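You operate a simulated robot arm through the tools that you are given. There is no shell and no other tool.

You run a simulated robot arm. Do the job below in one go: nothing can be reset, and whatever is moved stays where it is left.

## Task
Lid and seam the full can in the slide.
Fine: one lid, FIRST and SECOND; end with the roller knob at OPEN and the slide, can in it, at CAN IN; no more drink; the other cans stay.
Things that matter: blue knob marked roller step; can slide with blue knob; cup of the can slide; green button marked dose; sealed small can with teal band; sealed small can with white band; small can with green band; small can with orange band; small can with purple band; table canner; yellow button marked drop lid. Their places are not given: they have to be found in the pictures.

Only the result counts: the job must be done as asked and must still hold three seconds after the hand-in. Knocking over, shifting, dropping, spilling or breaking anything else fails it. A push-on lid holds only when it is set on centred and level and pressed home; a screw cap is set on level and turned clockwise until tight.

## Robot
A 7-joint arm with a two-finger parallel gripper, fixed in place. Base frame: the origin is at the foot of the arm, x ahead of it, y to its left, z up. Units: mm, degrees, N and s.
With the tool pointing down near the work surface it reaches from about 400 to 900 mm from the base axis. Its first joint turns from -143.0 to 143.0 degrees. Payload 3 kg.
Tool frame: the origin (TCP) lies between the finger pads and is the grasp point; the fingertips stand 30 mm ahead of it; z points along the fingers, y is the line along which they close. Largest opening 94 mm; finger width 28, thickness 10; the body of the gripper, 50 by 96 mm, starts 55 mm behind the TCP.
Orientation is that of the tool frame in the base frame, as a unit quaternion [x, y, z, w]. With the fingers straight down and closing along the base's y, the tool's x points along the base's -x, its y along +y and its z along -z.

## Interface
- The arm moves only by the tool nudge_tool. Its argument "targets" is a list of rows, each a list of 3 entries, a list of its own where there are three numbers: the shift along the tool's x, y, z in mm, then the turn, a rotation vector about the tool's x, y, z in degrees, then the gripper command, from -1 (fully open) to 1 (shut), values between in proportion. In form: [[[tx, ty, tz], [wx, wy, wz], fingers], ...]. A call has 1 to 20 rows; each row shifts and turns the commanded pose from where the row before left it, along the tool's axes as they then stand. Rows are played at 5 a second. More than 50 mm and 8.6 degrees between two rows, or a gripper value outside its range, and nothing of the call is played. A pose out of reach is approached as far as the arm can. The call stops where the force on the tool passes 90 N (or 10 N more than at its start, if that is more) or the arm is blocked; 0.2 s more then pass. The fingers move at their own pace (about 72 mm/s each) and stop on an object; they squeeze with about 31 N. The grip force told is the motor's: it shows also when the fingers shut on nothing. Time passes only in rows, and 0.2 s behind the last, so rows that do not move let the fingers close. The reply holds the time, the measured pose of the TCP, the force on the tool along the base axes, the opening and the grip force, in the units named above and with some noise, with the torque about the TCP (base axes, N m) and any sound that the robot's microphone picked up, and new pictures: "show" is both (left out), scene, wrist or none.
- Cameras (640 x 400 px; columns grow to the right, rows downward): "scene" is fixed at [51.4, -498.6, 1520.9]; the picture's right is [0.81, -0.59, 0.00], its down [-0.18, -0.25, -0.95] and it looks along [0.56, 0.77, -0.31] (base axes); focal length 325 px, centre (320, 200). "wrist" rides on the gripper at [76, 14, -102] in the tool frame; the picture's right is [-0.18, 0.98, 0.00], its down [-0.75, -0.14, -0.64] and it looks along [-0.63, -0.12, 0.77] (tool axes); focal length 243 px, centre (320, 200).
- measure_at(camera, pixels): there is no depth. For up to 12 entries [column, row, z] of the newest picture of that camera ("zoom" is the newest enlarged one), the place [x, y] in the base frame at which the ray of that pixel passes the height z, good to about 2 mm. No time passes.
- close_up(camera, box): a new picture of the part [left, top, right, bottom] of that camera's present view, enlarged. No time passes.
- job_done(): hands the job in; it is judged then, once.

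Open the gripper and draw the arm clear of the work before you hand the job in, unless the task says otherwise.

The tools are called as name(argument=value, ...) on one line, values as JSON. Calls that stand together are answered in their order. nudge_tool: Moves the arm, as the interface text tells. Its arguments: {"type":"object","properties":{"targets":{"type":"array","items":{"type":"array"}},"show":{"type":"string","enum":["both","scene","wrist","none"]}},"required":["targets"]} The other tools are called the same way: measure_at (camera, pixels) gives the place at which the rays of pixels pass given heights; close_up (camera, box) takes an enlarged picture of a part of a camera's view; job_done () hands the job in.

At the start:

```text
clock: 0.0
ee_pos: [466.8, 218.9, 1299.9]
ee_rot: [0.0, 1.0, 0.0, 0.0]
ft_force: [0.4, -0.2, 0.2]
moment: [-0.01, -0.03, -0.01]
gripper_width: 94.1
gripper_force: 0.1
```

scene: 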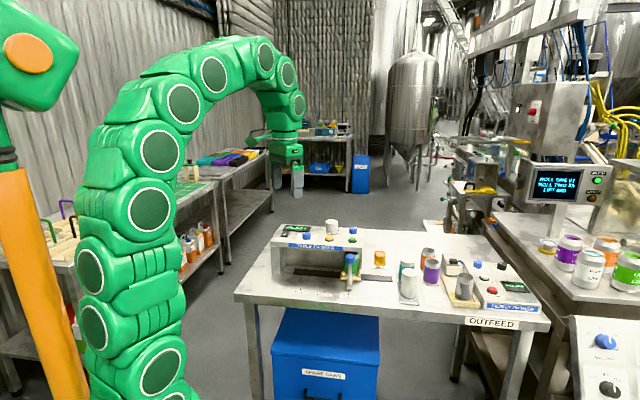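
wrist: 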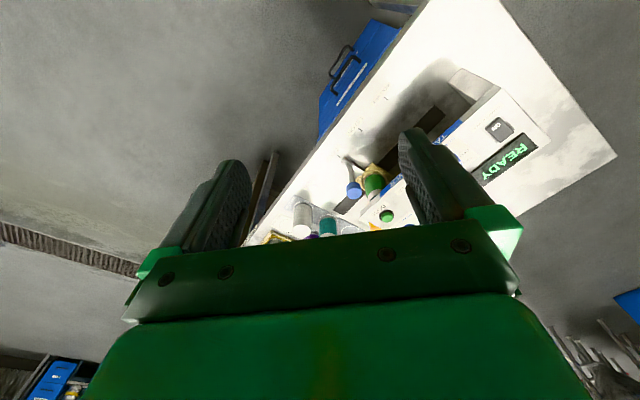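

The scene shows a table with the canner around (320,250) and a second device around (490,285). I enlarge these parts first.

close_up(camera="scene", box=[260, 210, 400, 300])

close_up(camera="scene", box=[390, 230, 560, 336])

close_up(camera="scene", box=[520, 150, 620, 210])

close_up(camera="wrist", box=[240, 60, 560, 260])

```text
4.44 times, centred on (330, 255) of scene
```

zoom: 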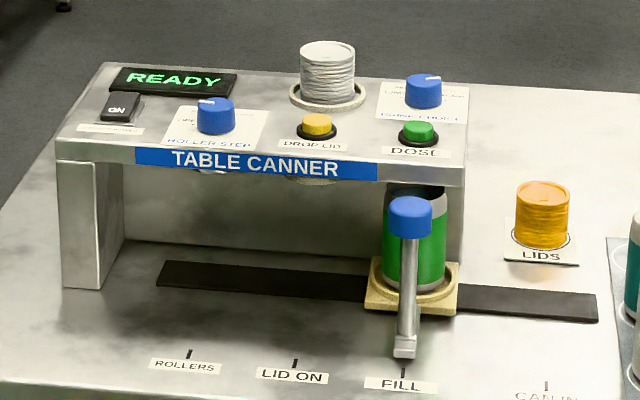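

```text
3.76 times, centred on (475, 283) of scene
```

zoom: 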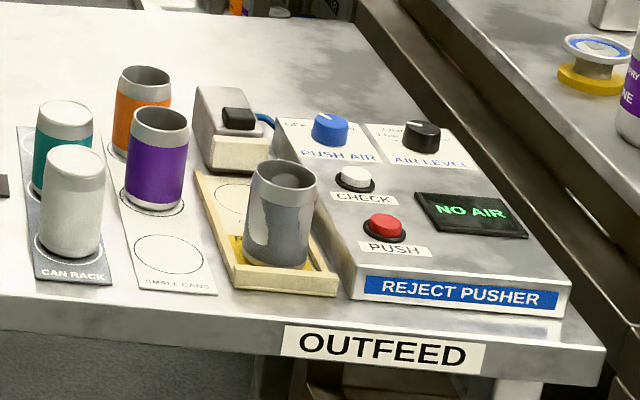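

```text
6.40 times, centred on (570, 180) of scene
```

zoom: 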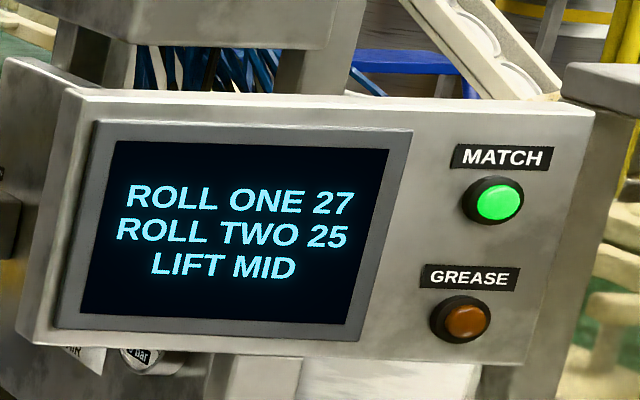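

```text
2.00 times, centred on (400, 160) of wrist
```

zoom: 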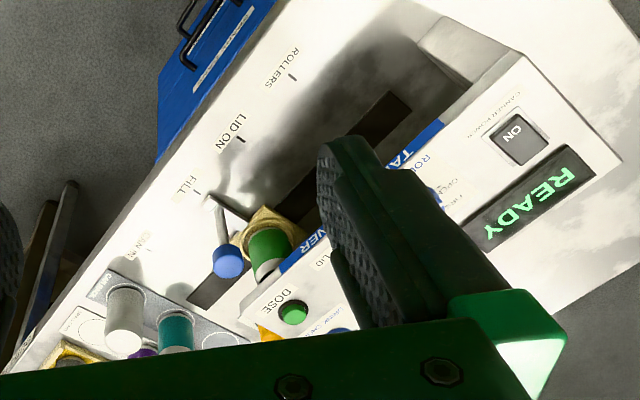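

The canner shows READY, with the green-banded can in the slide at FILL. To find the table height I measure the FILL mark in both cameras at several heights.

measure_at(camera="scene", pixels=[[348.7, 291.5, 800], [348.7, 291.5, 850], [348.7, 291.5, 900], [348.7, 291.5, 950], [348.7, 291.5, 1000], [325, 282, 850], [325, 282, 900], [325, 282, 950]])

measure_at(camera="wrist", pixels=[[338.5, 155.5, 800], [338.5, 155.5, 850], [338.5, 155.5, 900], [338.5, 155.5, 950], [338.5, 155.5, 1000], [359, 129, 850], [359, 129, 900], [359, 129, 950]])

```text
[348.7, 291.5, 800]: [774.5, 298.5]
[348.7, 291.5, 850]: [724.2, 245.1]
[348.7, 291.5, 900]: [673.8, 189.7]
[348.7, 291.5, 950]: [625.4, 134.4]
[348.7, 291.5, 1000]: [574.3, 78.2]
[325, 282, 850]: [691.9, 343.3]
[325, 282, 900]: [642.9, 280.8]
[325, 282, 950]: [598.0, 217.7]
```

```text
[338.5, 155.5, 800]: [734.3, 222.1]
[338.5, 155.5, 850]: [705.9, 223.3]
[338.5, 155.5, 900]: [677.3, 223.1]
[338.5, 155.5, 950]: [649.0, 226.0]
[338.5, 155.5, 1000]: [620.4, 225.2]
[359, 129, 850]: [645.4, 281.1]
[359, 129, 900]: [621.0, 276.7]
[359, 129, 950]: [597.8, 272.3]
```

The two rays cross near z≈870, so the table top is about there. I move the arm above the canner for a better wrist view, staying high.

nudge_tool(targets=[[[-40, 10, -10], [0, 0, 0], -1], [[-40, 10, -10], [0, 0, 0], -1], [[-40, 10, -10], [0, 0, 0], -1], [[-20, 10, -10], [0, 0, 0], -1]])

```text
clock: 1.0
ee_pos: [579.9, 236.2, 1307.5]
ee_rot: [0.0, 1.0, 0.001, 0.0]
ft_force: [0.3, -0.6, 0.3]
moment: [-0.02, 0.0, -0.01]
gripper_width: 93.6
gripper_force: 0.1
out of reach, approached as far as the arm can: row 3, 4
```

scene: 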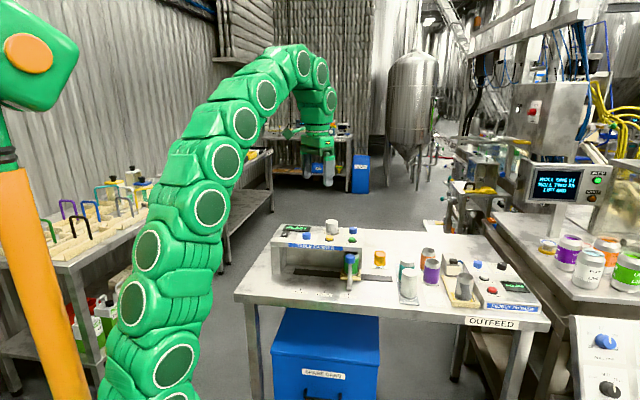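
wrist: 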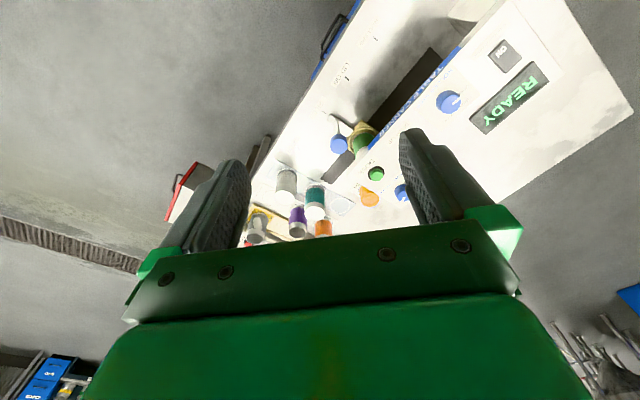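

The arm reached its height limit. I come down to about z≈1180 and shift to +y, to see the canner top between the fingers.

nudge_tool(targets=[[[0, 10, 40], [0, 0, 0], -1], [[0, 10, 40], [0, 0, 0], -1], [[0, 20, 40], [0, 0, 0], -1], [[0, 20, 20], [0, 0, 0], -1], [[0, 0, 0], [0, 0, 0], -1]])

```text
clock: 2.2
ee_pos: [580.3, 292.7, 1168.5]
ee_rot: [0.0, 1.0, 0.0, 0.0]
ft_force: [0.1, 0.3, 0.9]
moment: [-0.02, -0.03, -0.01]
gripper_width: 93.8
gripper_force: 0.0
```

scene: 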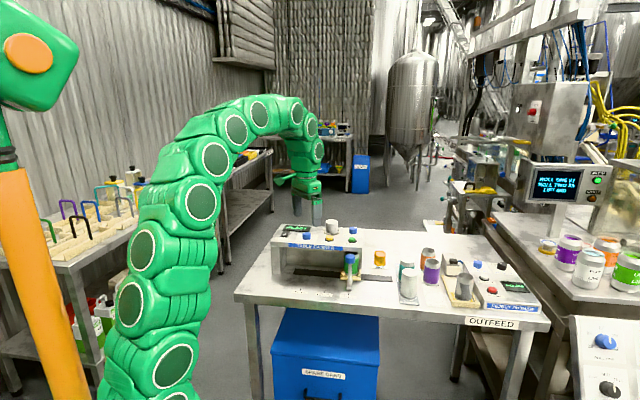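
wrist: 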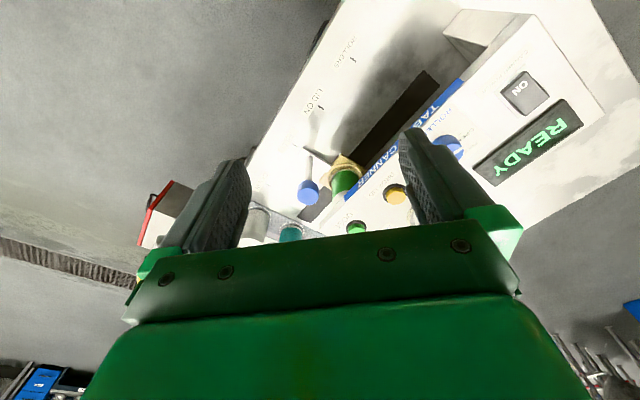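

Now the marks, slide knob and yellow button are in view; I enlarge the wrist picture to read their pixels.

close_up(camera="wrist", box=[240, 20, 480, 170])

close_up(camera="wrist", box=[240, 110, 440, 235])

close_up(camera="scene", box=[270, 215, 366, 275])

```text
2.67 times, centred on (360, 95) of wrist
```

zoom: 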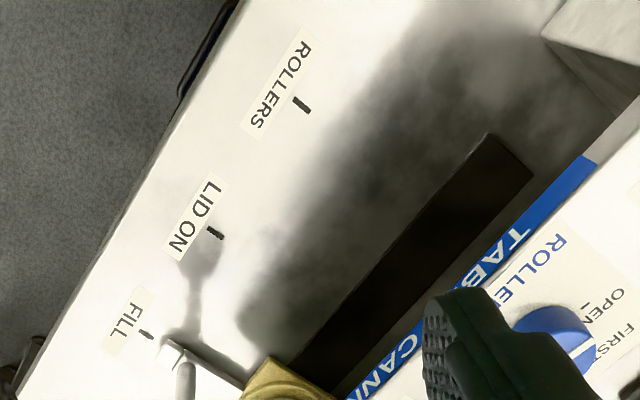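

```text
3.20 times, centred on (340, 172) of wrist
```

zoom: 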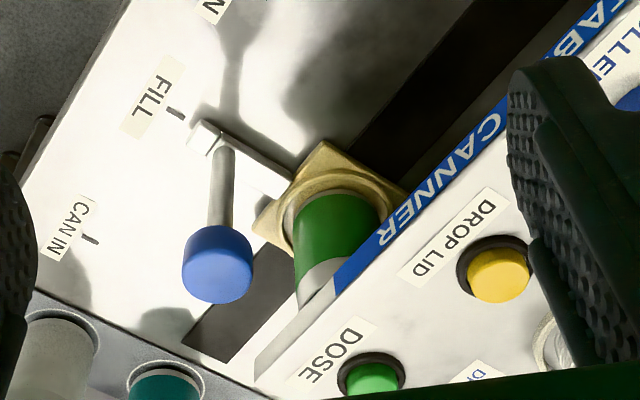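

```text
6.67 times, centred on (318, 245) of scene
```

zoom: 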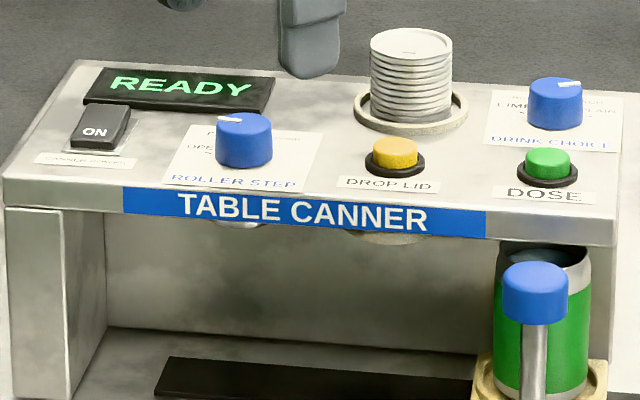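

I measure the four marks in both views, to fix the table height and the slide direction.

measure_at(camera="wrist", pixels=[[353.3, 59, 860], [321, 107.4, 860], [295.1, 145.2, 860], [268.4, 184.2, 860], [353.3, 59, 880], [321, 107.4, 880], [295.1, 145.2, 880], [268.4, 184.2, 880]])

measure_at(camera="scene", pixels=[[300.5, 290, 860], [324.1, 291, 860], [348.7, 292, 860], [380.9, 295.5, 860], [300.5, 290, 880], [324.1, 291, 880], [348.7, 292, 880], [380.9, 295.5, 880]])

close_up(camera="scene", box=[285, 225, 325, 250])

```text
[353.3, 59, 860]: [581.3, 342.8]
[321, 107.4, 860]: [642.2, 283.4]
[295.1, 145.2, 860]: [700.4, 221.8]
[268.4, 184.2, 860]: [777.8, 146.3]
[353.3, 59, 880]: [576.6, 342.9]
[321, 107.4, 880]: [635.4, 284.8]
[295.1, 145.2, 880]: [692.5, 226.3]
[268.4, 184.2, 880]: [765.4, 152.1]
```

```text
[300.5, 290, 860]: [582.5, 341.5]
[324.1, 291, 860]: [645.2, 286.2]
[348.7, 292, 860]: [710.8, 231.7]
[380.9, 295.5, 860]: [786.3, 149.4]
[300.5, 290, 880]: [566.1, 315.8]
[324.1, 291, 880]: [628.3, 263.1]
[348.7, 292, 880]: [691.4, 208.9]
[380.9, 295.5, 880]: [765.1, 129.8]
```

```text
16.00 times, centred on (305, 238) of scene
```

zoom: 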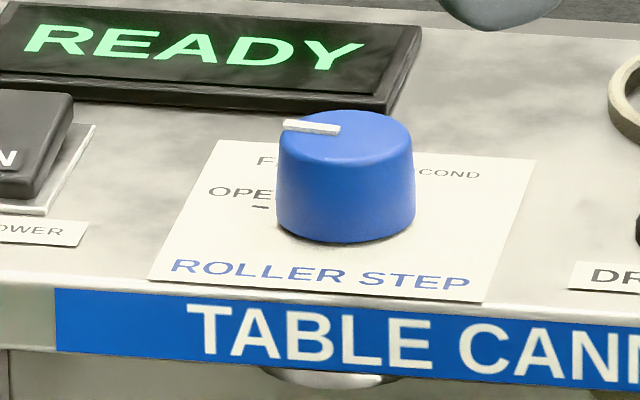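

The table is at z≈862 and the slide line runs along about (0.707,-0.707). Next I triangulate the slide knob top, the yellow button and the roller knob from both views.

measure_at(camera="wrist", pixels=[[307.8, 194.5, 940], [307.8, 194.5, 960], [307.8, 194.5, 980], [395.6, 195, 1000], [395.6, 195, 1020], [395.6, 195, 1040], [450, 145, 1020], [450, 145, 1040], [450, 145, 1060], [348, 86, 862], [357.7, 227.8, 1020], [357.7, 227.8, 1040]])

measure_at(camera="scene", pixels=[[350.2, 256.2, 940], [350.2, 256.2, 960], [350.2, 256.2, 980], [329.2, 237.2, 1000], [329.2, 237.2, 1020], [329.2, 237.2, 1040], [306.4, 233.3, 1020], [306.4, 233.3, 1040], [306.4, 233.3, 1060], [352.6, 238.6, 1020], [352.6, 238.6, 1040]])

close_up(camera="wrist", box=[380, 60, 620, 210])

```text
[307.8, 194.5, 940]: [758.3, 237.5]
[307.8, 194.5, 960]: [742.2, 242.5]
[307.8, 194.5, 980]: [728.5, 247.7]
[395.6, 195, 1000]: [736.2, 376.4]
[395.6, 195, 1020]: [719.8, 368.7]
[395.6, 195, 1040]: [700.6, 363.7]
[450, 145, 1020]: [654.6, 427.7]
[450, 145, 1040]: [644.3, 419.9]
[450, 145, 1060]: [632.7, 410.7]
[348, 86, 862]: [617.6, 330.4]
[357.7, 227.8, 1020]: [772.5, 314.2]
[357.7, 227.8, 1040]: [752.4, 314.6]
```

```text
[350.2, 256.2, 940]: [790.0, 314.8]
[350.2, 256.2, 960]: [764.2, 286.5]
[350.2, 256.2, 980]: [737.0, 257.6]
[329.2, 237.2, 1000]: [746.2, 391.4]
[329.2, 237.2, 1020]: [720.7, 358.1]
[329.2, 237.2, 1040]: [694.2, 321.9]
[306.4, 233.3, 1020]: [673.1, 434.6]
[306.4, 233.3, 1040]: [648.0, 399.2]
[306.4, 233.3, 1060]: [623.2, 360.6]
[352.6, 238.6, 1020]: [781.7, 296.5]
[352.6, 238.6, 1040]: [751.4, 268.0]
```

```text
2.67 times, centred on (500, 135) of wrist
```

zoom: 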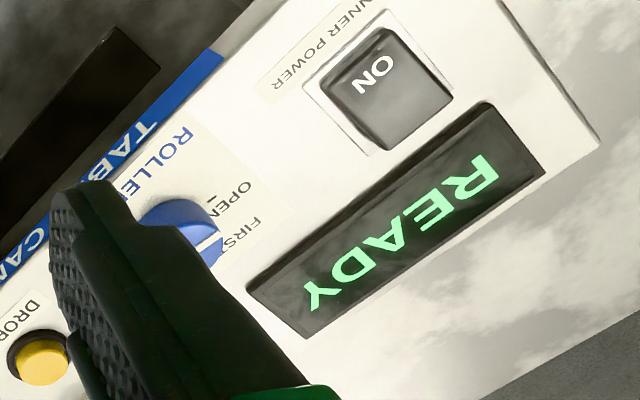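

Estimates: slide knob top ≈(727,249,985), yellow button ≈(724,369,1015), roller knob ≈(653,415,1032). I move above the roller knob at safe height and turn the tool -45° about its z, so that the fingers close along the slide line.

nudge_tool(targets=[[[-20, 35, 0], [0, 0, 0], -1], [[-25, 35, 0], [0, 0, 0], -1], [[-25, 40, 0], [0, 0, 0], -1], [[0, 0, 0], [0, 0, -7.5], -1], [[0, 0, 0], [0, 0, -7.5], -1], [[0, 0, 0], [0, 0, -7.5], -1], [[0, 0, 0], [0, 0, -7.5], -1], [[0, 0, 0], [0, 0, -7.5], -1], [[0, 0, 0], [0, 0, -7.5], -1], [[0, 0, 0], [0, 0, 0], -1]])

```text
clock: 4.4
ee_pos: [649.5, 403.9, 1167.6]
ee_rot: [-0.383, 0.924, 0.0, 0.0]
ft_force: [-0.2, -0.7, -0.1]
moment: [-0.01, 0.01, 0.01]
gripper_width: 93.9
gripper_force: 0.0
```

scene: 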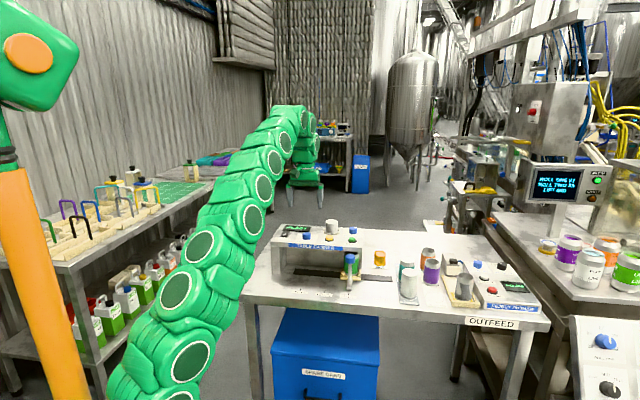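
wrist: 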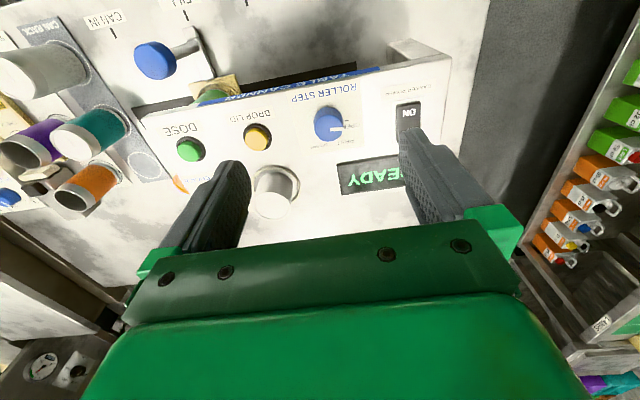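

This view shows the roller knob at (328,123), the yellow button at (257,137) and the slide knob at (155,60). I enlarge them.

close_up(camera="wrist", box=[290, 90, 370, 140])

close_up(camera="wrist", box=[80, 0, 336, 160])

measure_at(camera="wrist", pixels=[[257, 140, 1012], [257, 140, 1016], [328, 128, 1028], [328, 128, 1034], [155, 62, 980], [155, 62, 986], [285, 180, 1040], [120, 17, 862]])

```text
8.00 times, centred on (330, 115) of wrist
```

zoom: 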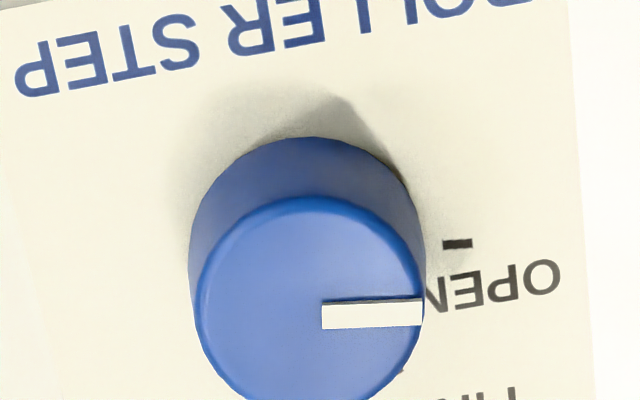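

```text
2.50 times, centred on (208, 80) of wrist
```

zoom: 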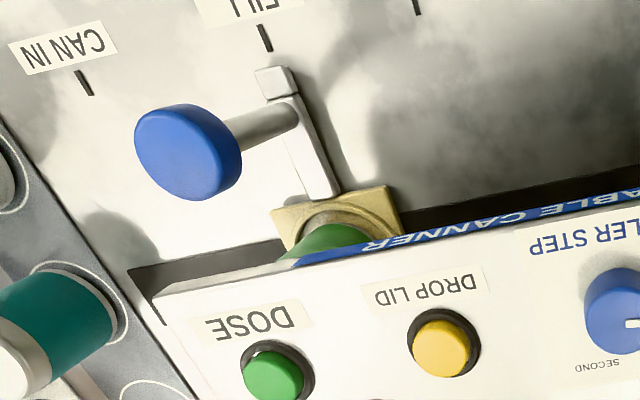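

```text
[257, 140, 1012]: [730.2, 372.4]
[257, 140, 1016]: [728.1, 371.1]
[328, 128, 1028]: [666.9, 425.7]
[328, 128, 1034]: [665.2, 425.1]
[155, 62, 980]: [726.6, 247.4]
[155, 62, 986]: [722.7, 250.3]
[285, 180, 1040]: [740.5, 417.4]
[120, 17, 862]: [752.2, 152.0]
```

I triangulate the roller knob top against the scene camera, and look at the full step plate.

measure_at(camera="scene", pixels=[[306.6, 234.2, 1020], [306.6, 234.2, 1025], [306.6, 234.2, 1030], [306.6, 234.2, 1035], [329.6, 237.5, 1010], [329.6, 237.5, 1015]])

measure_at(camera="wrist", pixels=[[328.75, 128.75, 1020], [328.75, 128.75, 1025], [328.75, 128.75, 1030]])

close_up(camera="wrist", box=[280, 90, 380, 152])

```text
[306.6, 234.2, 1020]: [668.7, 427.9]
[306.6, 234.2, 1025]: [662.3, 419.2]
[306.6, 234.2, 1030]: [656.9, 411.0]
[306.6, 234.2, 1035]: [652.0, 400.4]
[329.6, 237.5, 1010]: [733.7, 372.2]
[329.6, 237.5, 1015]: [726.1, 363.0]
```

```text
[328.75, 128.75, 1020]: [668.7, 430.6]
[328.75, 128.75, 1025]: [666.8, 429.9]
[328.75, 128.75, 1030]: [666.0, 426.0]
```

```text
6.40 times, centred on (330, 121) of wrist
```

zoom: 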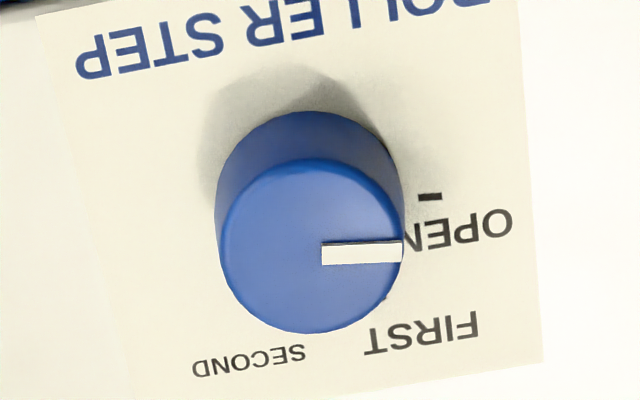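

Roller knob centre ≈(668,429) with top z≈1022, pointer at OPEN. The FIRST and SECOND ticks are hidden behind the knob, so I move the camera further over it.

nudge_tool(targets=[[[-40, 0, 15], [0, 0, 0], -1], [[-40, 0, 15], [0, 0, 0], -1], [[0, 0, 0], [0, 0, 0], -1]], show="wrist")

close_up(camera="wrist", box=[270, 0, 430, 100])

```text
clock: 5.2
ee_pos: [677.3, 433.3, 1153.3]
ee_rot: [-0.382, 0.924, 0.0, 0.001]
ft_force: [0.1, -0.5, 0.6]
moment: [0.0, 0.0, 0.0]
gripper_width: 93.9
gripper_force: 0.2
out of reach, approached as far as the arm can: row 2
```

wrist: 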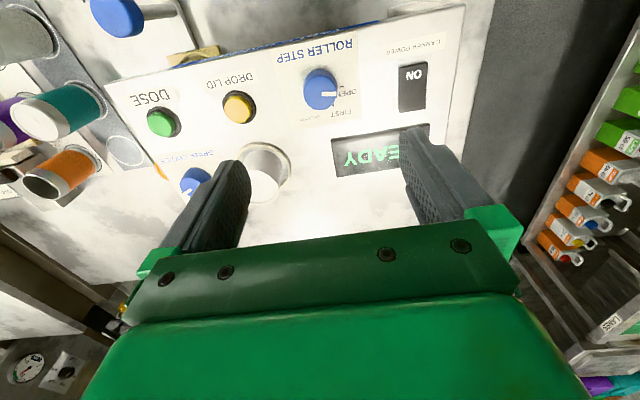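

```text
4.00 times, centred on (350, 50) of wrist
```

zoom: 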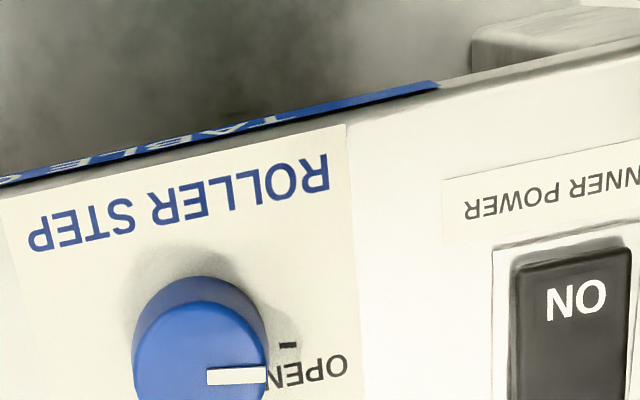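

I enlarge the knob plate in this view.

close_up(camera="wrist", box=[270, 60, 366, 120])

```text
6.67 times, centred on (318, 90) of wrist
```

zoom: 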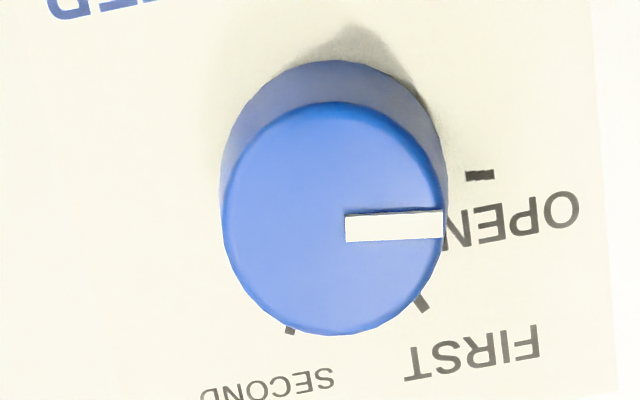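

The ticks are now visible: OPEN at about -80°, FIRST about -25°, SECOND about +28° from the back direction, so about 54° clockwise per step. Next I check clearances around the slide knob: cup front edge, canner front edge, and the rack cans.

measure_at(camera="scene", pixels=[[350.5, 280.5, 870], [318, 246.5, 1000], [408, 298, 862], [408, 270, 950], [408, 298, 865], [406, 285, 862], [364, 252, 1000]])

close_up(camera="scene", box=[330, 235, 458, 315])

close_up(camera="wrist", box=[0, 0, 240, 150])

```text
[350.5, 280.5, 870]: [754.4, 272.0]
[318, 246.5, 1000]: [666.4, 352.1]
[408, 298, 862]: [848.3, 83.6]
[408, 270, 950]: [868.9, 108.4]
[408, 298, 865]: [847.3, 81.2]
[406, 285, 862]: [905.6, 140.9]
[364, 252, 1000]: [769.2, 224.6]
```

```text
5.00 times, centred on (394, 275) of scene
```

zoom: 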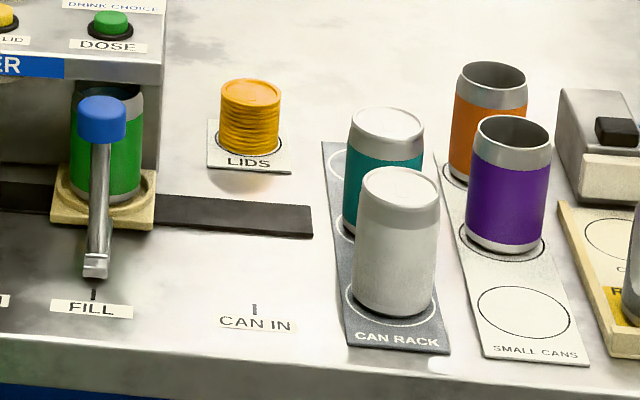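

```text
2.67 times, centred on (120, 75) of wrist
```

zoom: 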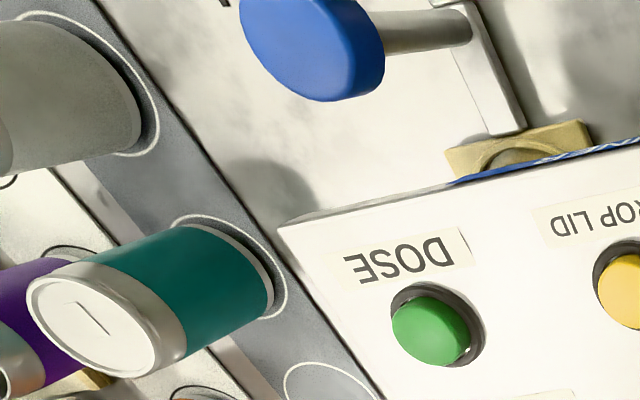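

The white can is at u≈540 along the slide line, clear of the slide's CAN IN position (u≈445). The canner front edge is at v≈720 and the knob at v≈689. I move above the slide knob at FILL.

nudge_tool(targets=[[[24, -41, 0], [0, 0, 0], -1], [[24, -41, 0], [0, 0, 0], -1], [[24, -41, 0], [0, 0, 0], -1], [[24, -42, 0], [0, 0, 0], -1], [[0, 0, 40], [0, 0, 0], -1], [[0, 0, 40], [0, 0, 0], -1], [[0, 0, 0], [0, 0, 0], -1]])

```text
clock: 6.8
ee_pos: [726.9, 250.7, 1074.8]
ee_rot: [-0.383, 0.924, 0.0, 0.002]
ft_force: [-0.9, -0.8, 0.1]
moment: [0.01, 0.0, -0.03]
gripper_width: 93.8
gripper_force: 0.0
```

scene: 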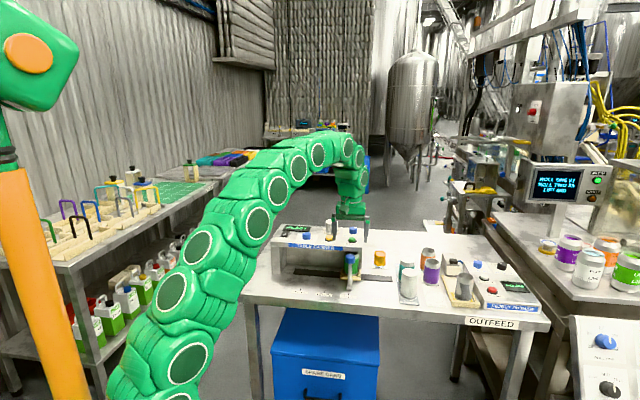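
wrist: 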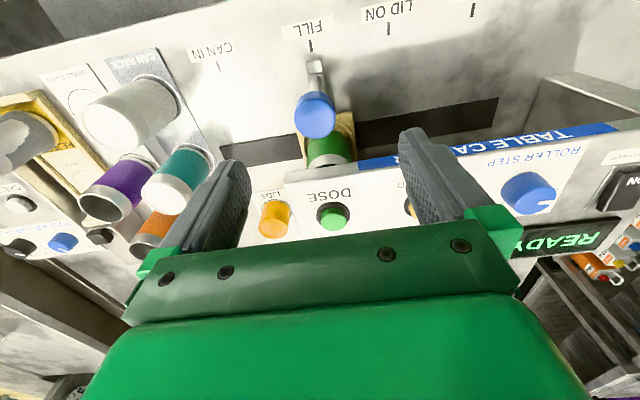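

The slide knob top is at about (317,120) between the fingers. I check its place and the marks again.

close_up(camera="wrist", box=[200, 0, 440, 150])

measure_at(camera="wrist", pixels=[[317, 120, 978], [317, 120, 984], [317, 120, 988], [311, 46, 862], [389, 28, 862], [218, 67, 862], [473, 10, 862]])

```text
2.67 times, centred on (320, 75) of wrist
```

zoom: 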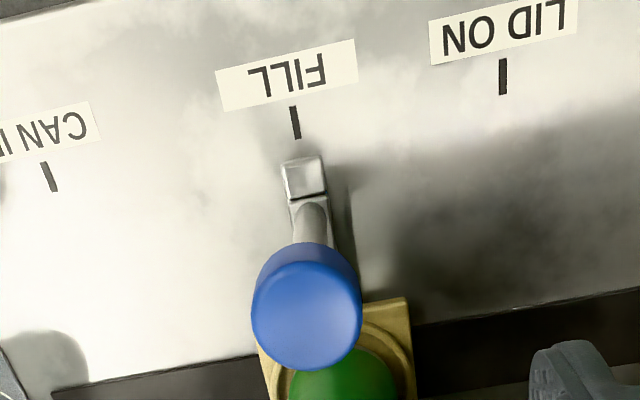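

```text
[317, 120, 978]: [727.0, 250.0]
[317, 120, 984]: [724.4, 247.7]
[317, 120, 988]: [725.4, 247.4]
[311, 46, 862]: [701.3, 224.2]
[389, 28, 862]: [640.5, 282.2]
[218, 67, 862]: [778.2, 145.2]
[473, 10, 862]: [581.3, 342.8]
```

The TCP is within 1 mm of the knob in u (336.7 against 337.3) and 2 mm in v. I go straight down to TCP z≈989 with the fingers open; the tips end at about 959.

nudge_tool(targets=[[[2, 0, 25], [0, 0, 0], -1], [[0, 0, 25], [0, 0, 0], -1], [[0, 0, 20], [0, 0, 0], -1], [[0, 0, 15], [0, 0, 0], -1], [[0, 0, 0], [0, 0, 0], -1]])

```text
clock: 8.0
ee_pos: [726.2, 248.0, 986.6]
ee_rot: [-0.383, 0.924, 0.0, 0.0]
ft_force: [-0.4, 0.1, -0.2]
moment: [0.0, 0.02, 0.0]
gripper_width: 93.9
gripper_force: 0.0
```

scene: 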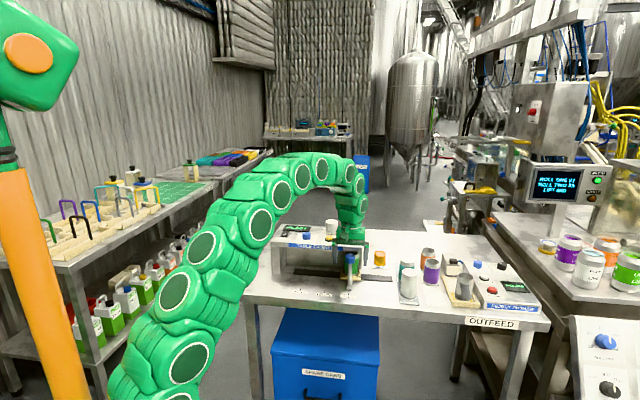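
wrist: 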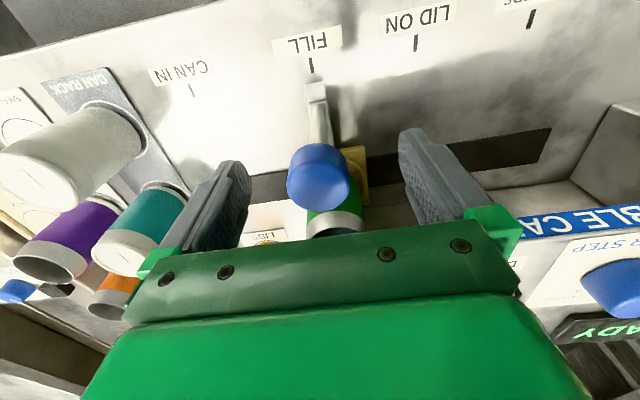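

The knob sits between the fingertips. I close on it.

nudge_tool(targets=[[[0, 0, 0], [0, 0, 0], 0], [[0, 0, 0], [0, 0, 0], 0.5], [[0, 0, 0], [0, 0, 0], 1], [[0, 0, 0], [0, 0, 0], 1]])

```text
clock: 9.0
ee_pos: [726.7, 245.8, 986.8]
ee_rot: [-0.382, 0.924, 0.0, 0.0]
ft_force: [1.0, -0.4, -1.1]
moment: [0.24, 0.03, 0.01]
gripper_width: 33.6
gripper_force: 45.0
```

scene: 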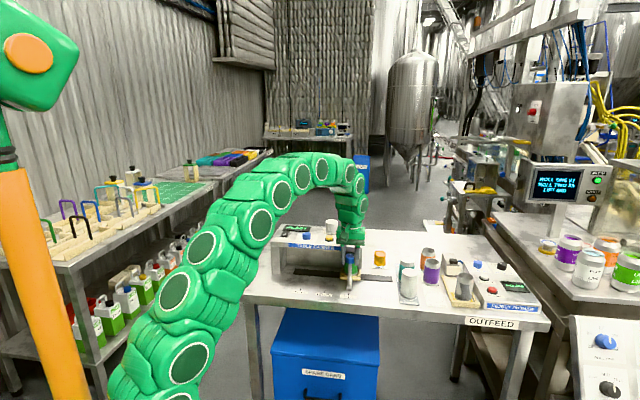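
wrist: 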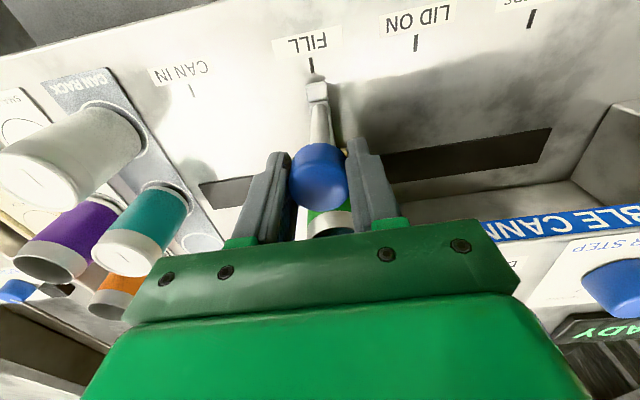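

The knob is gripped (33.6 mm). I slide it gently by 84 mm toward LID ON, with small steps so as not to spill.

nudge_tool(targets=[[[0, 2, 0], [0, 0, 0], 1], [[0, 4, 0], [0, 0, 0], 1], [[0, 6, 0], [0, 0, 0], 1], [[0, 6, 0], [0, 0, 0], 1], [[0, 6, 0], [0, 0, 0], 1], [[0, 6, 0], [0, 0, 0], 1], [[0, 6, 0], [0, 0, 0], 1], [[0, 6, 0], [0, 0, 0], 1], [[0, 6, 0], [0, 0, 0], 1], [[0, 6, 0], [0, 0, 0], 1], [[0, 6, 0], [0, 0, 0], 1], [[0, 6, 0], [0, 0, 0], 1], [[0, 6, 0], [0, 0, 0], 1], [[0, 4, 0], [0, 0, 0], 1], [[0, 3, 0], [0, 0, 0], 1], [[0, 2, 0], [0, 0, 0], 1], [[0, 0, 0], [0, 0, 0], 1]])

```text
clock: 12.6
ee_pos: [668.2, 305.4, 986.8]
ee_rot: [-0.384, 0.923, 0.0, 0.001]
ft_force: [-5.8, -2.3, -4.1]
moment: [-0.04, 0.66, 0.09]
gripper_width: 33.9
gripper_force: 45.3
```

scene: 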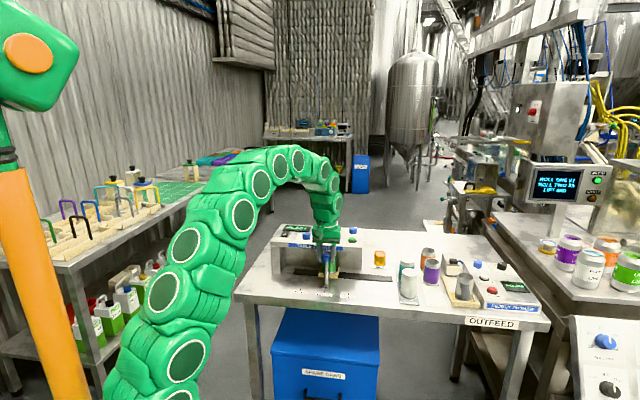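
wrist: 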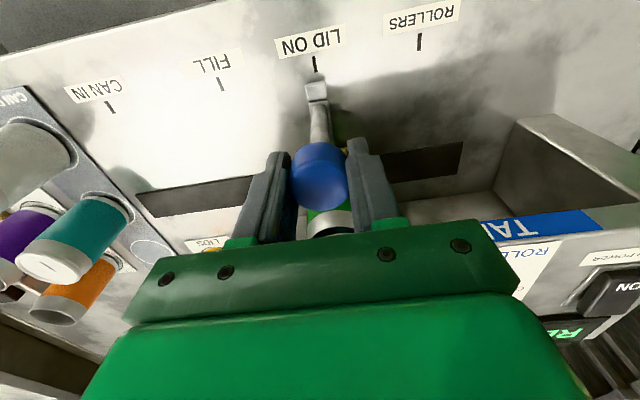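

The pointer tab is close to the LID ON tick; I enlarge to check the alignment and the display.

close_up(camera="wrist", box=[256, 20, 384, 100])

close_up(camera="scene", box=[270, 215, 366, 275])

measure_at(camera="wrist", pixels=[[314.5, 63, 862], [316, 80, 862], [316.5, 92, 878], [316.5, 92, 872], [220, 84, 862], [419, 42, 862]])

```text
5.00 times, centred on (320, 60) of wrist
```

zoom: 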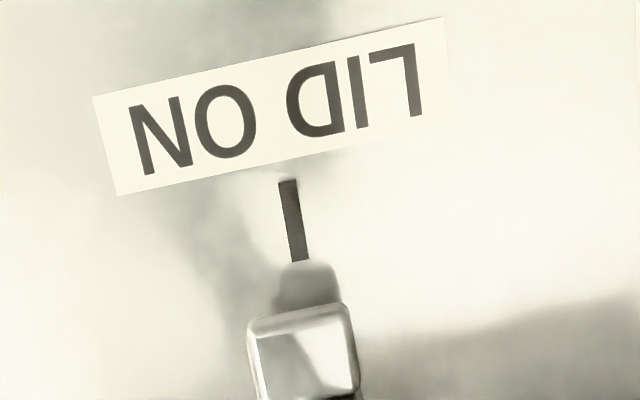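

```text
6.67 times, centred on (318, 245) of scene
```

zoom: 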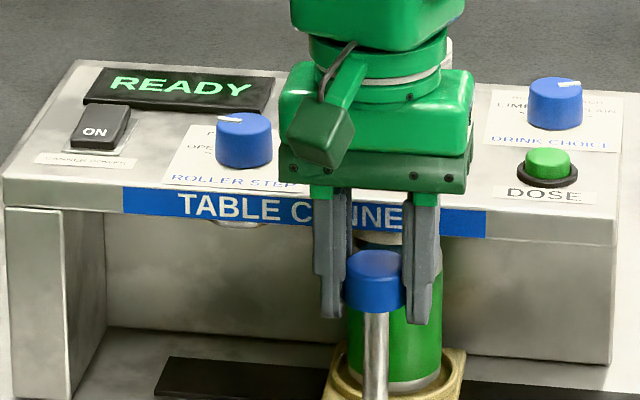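

```text
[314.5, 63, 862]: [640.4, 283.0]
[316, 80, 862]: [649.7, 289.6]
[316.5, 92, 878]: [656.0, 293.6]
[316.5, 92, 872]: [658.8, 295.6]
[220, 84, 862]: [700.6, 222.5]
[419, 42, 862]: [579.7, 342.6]
```

The tab is still about 2 mm short of the LID ON tick (u≈255 against 253). I move 2 mm more.

nudge_tool(targets=[[[0, 1, 0], [0, 0, 0], 1], [[0, 1.2, 0], [0, 0, 0], 1], [[0, 0, 0], [0, 0, 0], 1], [[0, 0, 0], [0, 0, 0], 1]], show="wrist")

close_up(camera="wrist", box=[256, 20, 384, 100])

```text
clock: 13.6
ee_pos: [667.5, 306.8, 987.2]
ee_rot: [-0.383, 0.924, 0.0, 0.001]
ft_force: [8.4, 8.2, -2.3]
moment: [0.7, -0.16, -0.14]
gripper_width: 33.7
gripper_force: 45.6
```

wrist: 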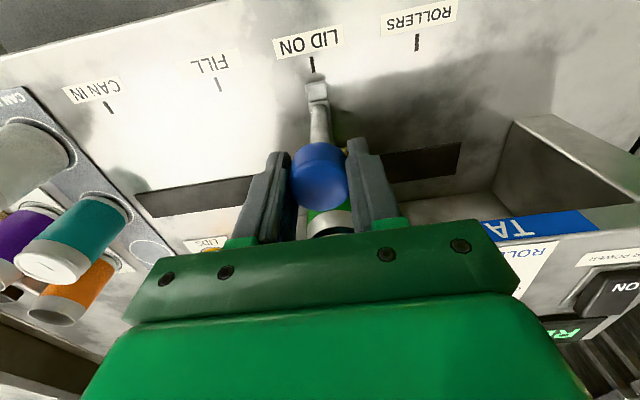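

```text
5.00 times, centred on (320, 60) of wrist
```

zoom: 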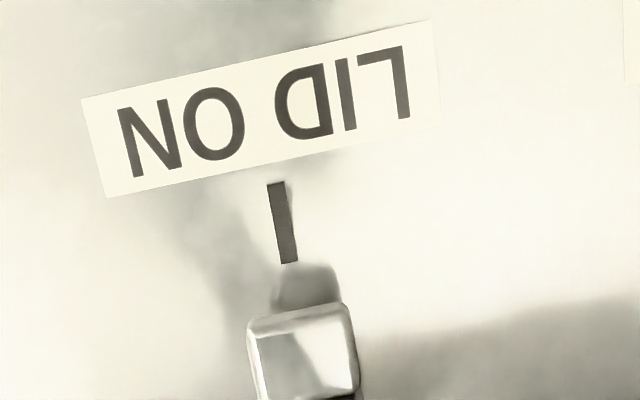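

The tab is aligned with the LID ON tick (extension at column 302, tab centre 303). I let go with a part opening and rise clear to look at the drop-lid button.

nudge_tool(targets=[[[0, 0, 0], [0, 0, 0], 0.1], [[0, 0, 0], [0, 0, 0], -0.3], [[0, 0, 0], [0, 0, 0], -0.3], [[0, 0, -20], [0, 0, 0], -0.3], [[0, 0, -35], [0, 0, 0], -0.3], [[0, 0, -40], [0, 0, 0], -0.3], [[0, 0, -25], [0, 0, 0], -0.3], [[0, 0, 0], [0, 0, 0], -0.3]])

close_up(camera="wrist", box=[210, 80, 450, 230])

close_up(camera="scene", box=[270, 215, 366, 275])

```text
clock: 15.4
ee_pos: [669.2, 305.0, 1106.8]
ee_rot: [-0.383, 0.924, 0.0, 0.0]
ft_force: [1.3, -0.6, 0.0]
moment: [0.0, -0.01, 0.0]
gripper_width: 61.2
gripper_force: 0.1
```

scene: 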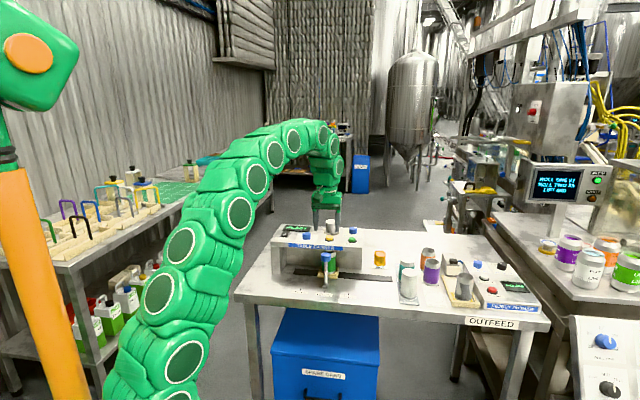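
wrist: 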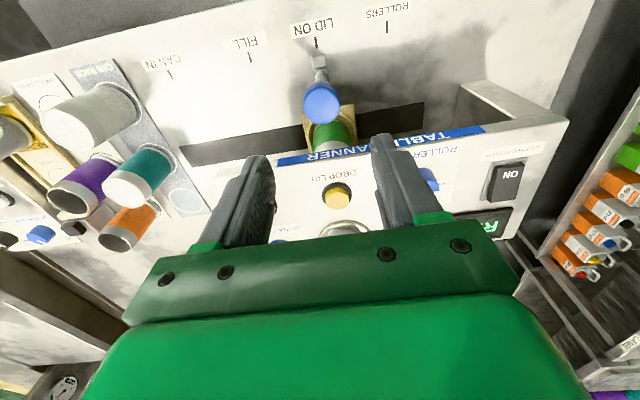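

```text
2.67 times, centred on (330, 155) of wrist
```

zoom: 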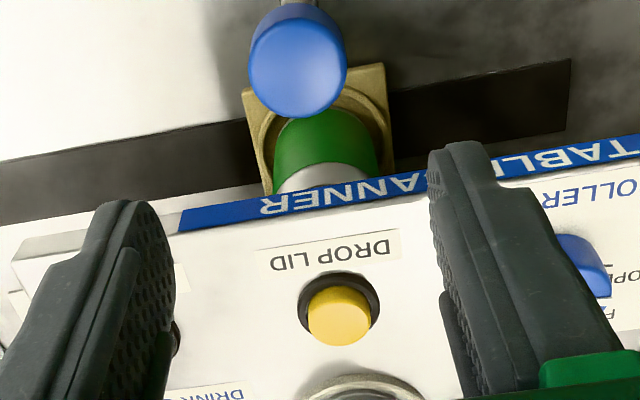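

```text
6.67 times, centred on (318, 245) of scene
```

zoom: 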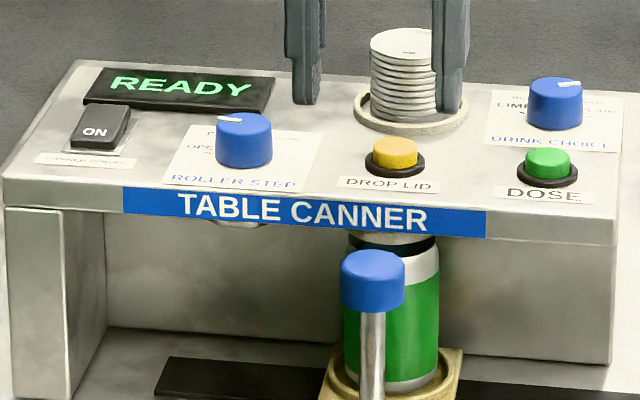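

The slide stays at LID ON and the yellow button is at (337.5,197). I measure it and the tick and tab again.

measure_at(camera="wrist", pixels=[[337.5, 197, 1009], [337.5, 197, 1013], [317, 43, 862], [320, 63, 876], [323, 102, 984], [340, 231, 1003]])

close_up(camera="wrist", box=[270, 10, 370, 72])

```text
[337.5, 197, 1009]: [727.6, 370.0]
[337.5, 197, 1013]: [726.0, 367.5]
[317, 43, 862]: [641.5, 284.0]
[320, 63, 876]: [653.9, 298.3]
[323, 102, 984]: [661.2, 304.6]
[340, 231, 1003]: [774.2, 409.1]
```

```text
6.40 times, centred on (320, 41) of wrist
```

zoom: 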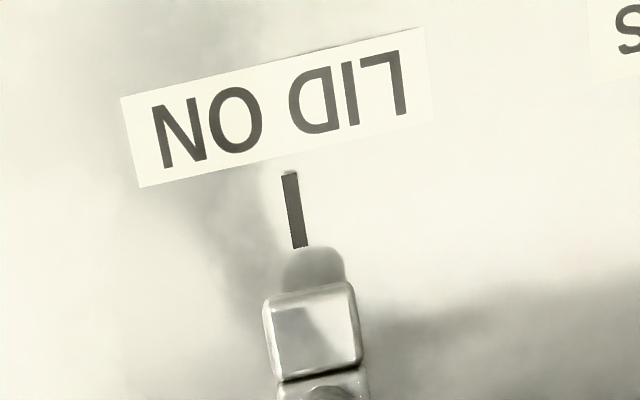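

Button centre is about (727,370). I close the fingers, move over it at z≈1100 and check before going down.

nudge_tool(targets=[[[-44, 1.5, 0], [0, 0, 0], 1], [[-44, 1.5, 0], [0, 0, 0], 1], [[0, 0, 15], [0, 0, 0], 1], [[0, 0, 15], [0, 0, 0], 1], [[0, 0, 0], [0, 0, 0], 1]])

close_up(camera="scene", box=[270, 205, 366, 265])

```text
clock: 16.6
ee_pos: [727.3, 369.0, 1077.0]
ee_rot: [-0.382, 0.924, 0.001, 0.0]
ft_force: [-0.6, 1.1, -0.6]
moment: [-0.01, -0.01, 0.03]
gripper_width: 0.0
gripper_force: 31.2
```

scene: 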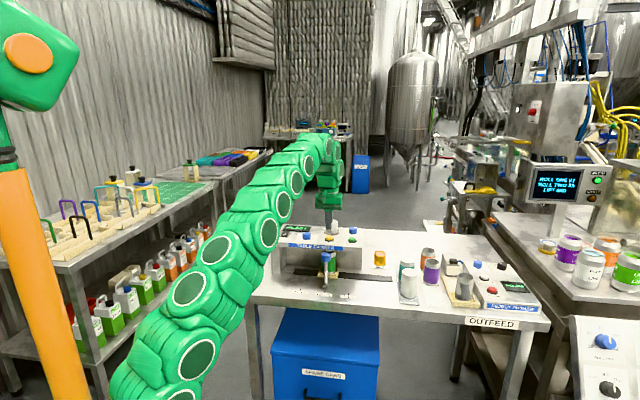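
wrist: 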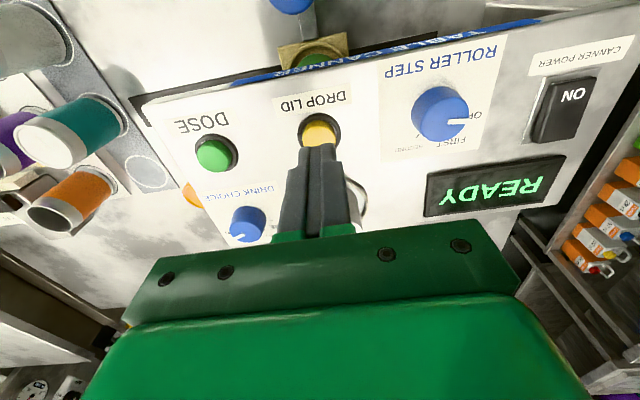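

```text
6.67 times, centred on (318, 235) of scene
```

zoom: 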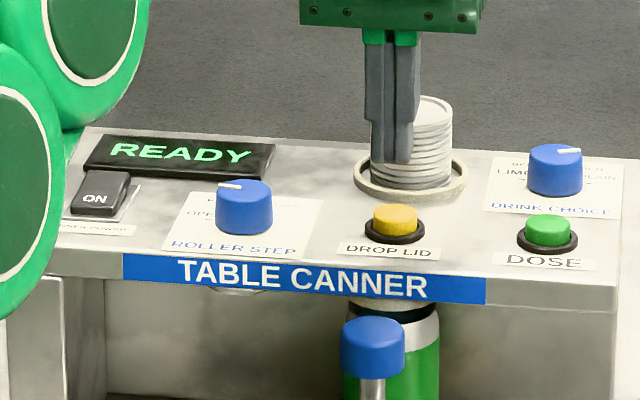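

The closed fingertips are over the yellow button. I check how far the lid stack stands from the finger before going down.

measure_at(camera="scene", pixels=[[331.6, 232.8, 1005], [331.6, 235.0, 1005], [332.4, 223.0, 1035], [331.6, 236.5, 1005], [329.4, 239.5, 1003]])

close_up(camera="wrist", box=[260, 80, 420, 180])

```text
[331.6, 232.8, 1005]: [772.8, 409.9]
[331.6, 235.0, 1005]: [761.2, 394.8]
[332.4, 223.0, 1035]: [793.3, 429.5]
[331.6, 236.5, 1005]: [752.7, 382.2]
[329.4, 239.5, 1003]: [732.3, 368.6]
```

```text
4.00 times, centred on (340, 130) of wrist
```

zoom: 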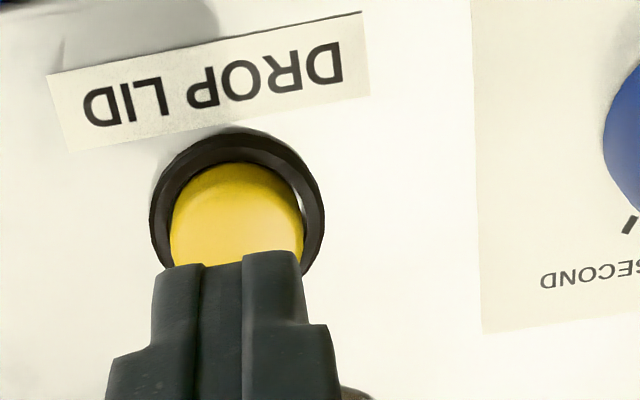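

There is over 10 mm to the lid stack. I go down to just above the button, then 2 mm at a time.

nudge_tool(targets=[[[0, 0, 15], [0, 0, 0], 1], [[0, 0, 12], [0, 0, 0], 1], [[0, 0, 4], [0, 0, 0], 1], [[0, 0, 2], [0, 0, 0], 1], [[0, 0, 0], [0, 0, 0], 1]])

```text
clock: 17.8
ee_pos: [726.9, 369.0, 1044.9]
ee_rot: [-0.383, 0.924, 0.0, 0.0]
ft_force: [0.2, 0.5, 0.6]
moment: [0.01, 0.03, 0.03]
gripper_width: 0.1
gripper_force: 31.6
```

scene: 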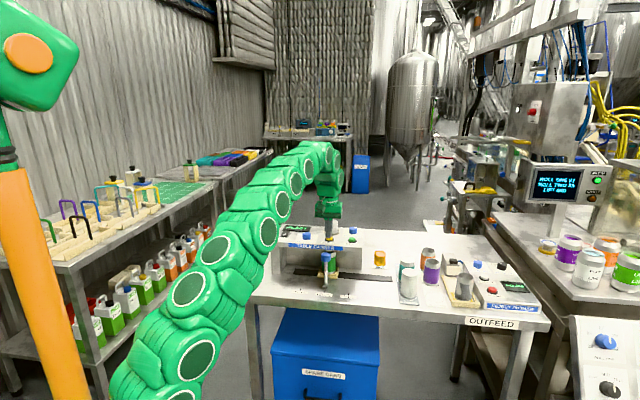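
wrist: 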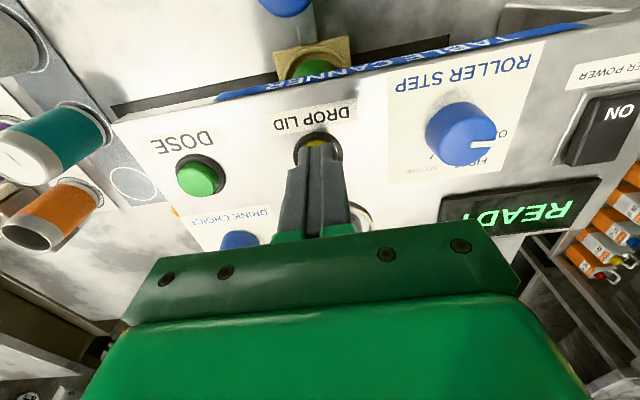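

No contact yet (force ≈0.6 N, tips at about 1015). I go on downward in 1.5 mm steps.

nudge_tool(targets=[[[0, 0, 1.5], [0, 0, 0], 1], [[0, 0, 1.5], [0, 0, 0], 1], [[0, 0, 0], [0, 0, 0], 1]], show="none")

close_up(camera="scene", box=[270, 215, 366, 275])

```text
clock: 18.6
ee_pos: [727.5, 371.1, 1041.5]
ee_rot: [-0.383, 0.924, 0.001, 0.0]
ft_force: [0.8, 0.3, 1.5]
moment: [0.0, -0.05, 0.03]
gripper_width: 0.1
gripper_force: 30.8
heard: click
```

```text
6.67 times, centred on (318, 245) of scene
```

zoom: 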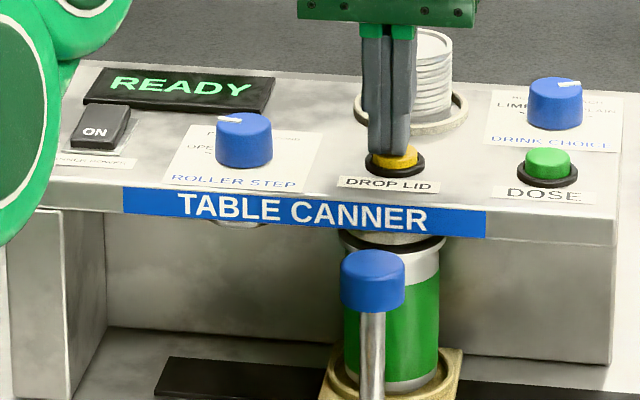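

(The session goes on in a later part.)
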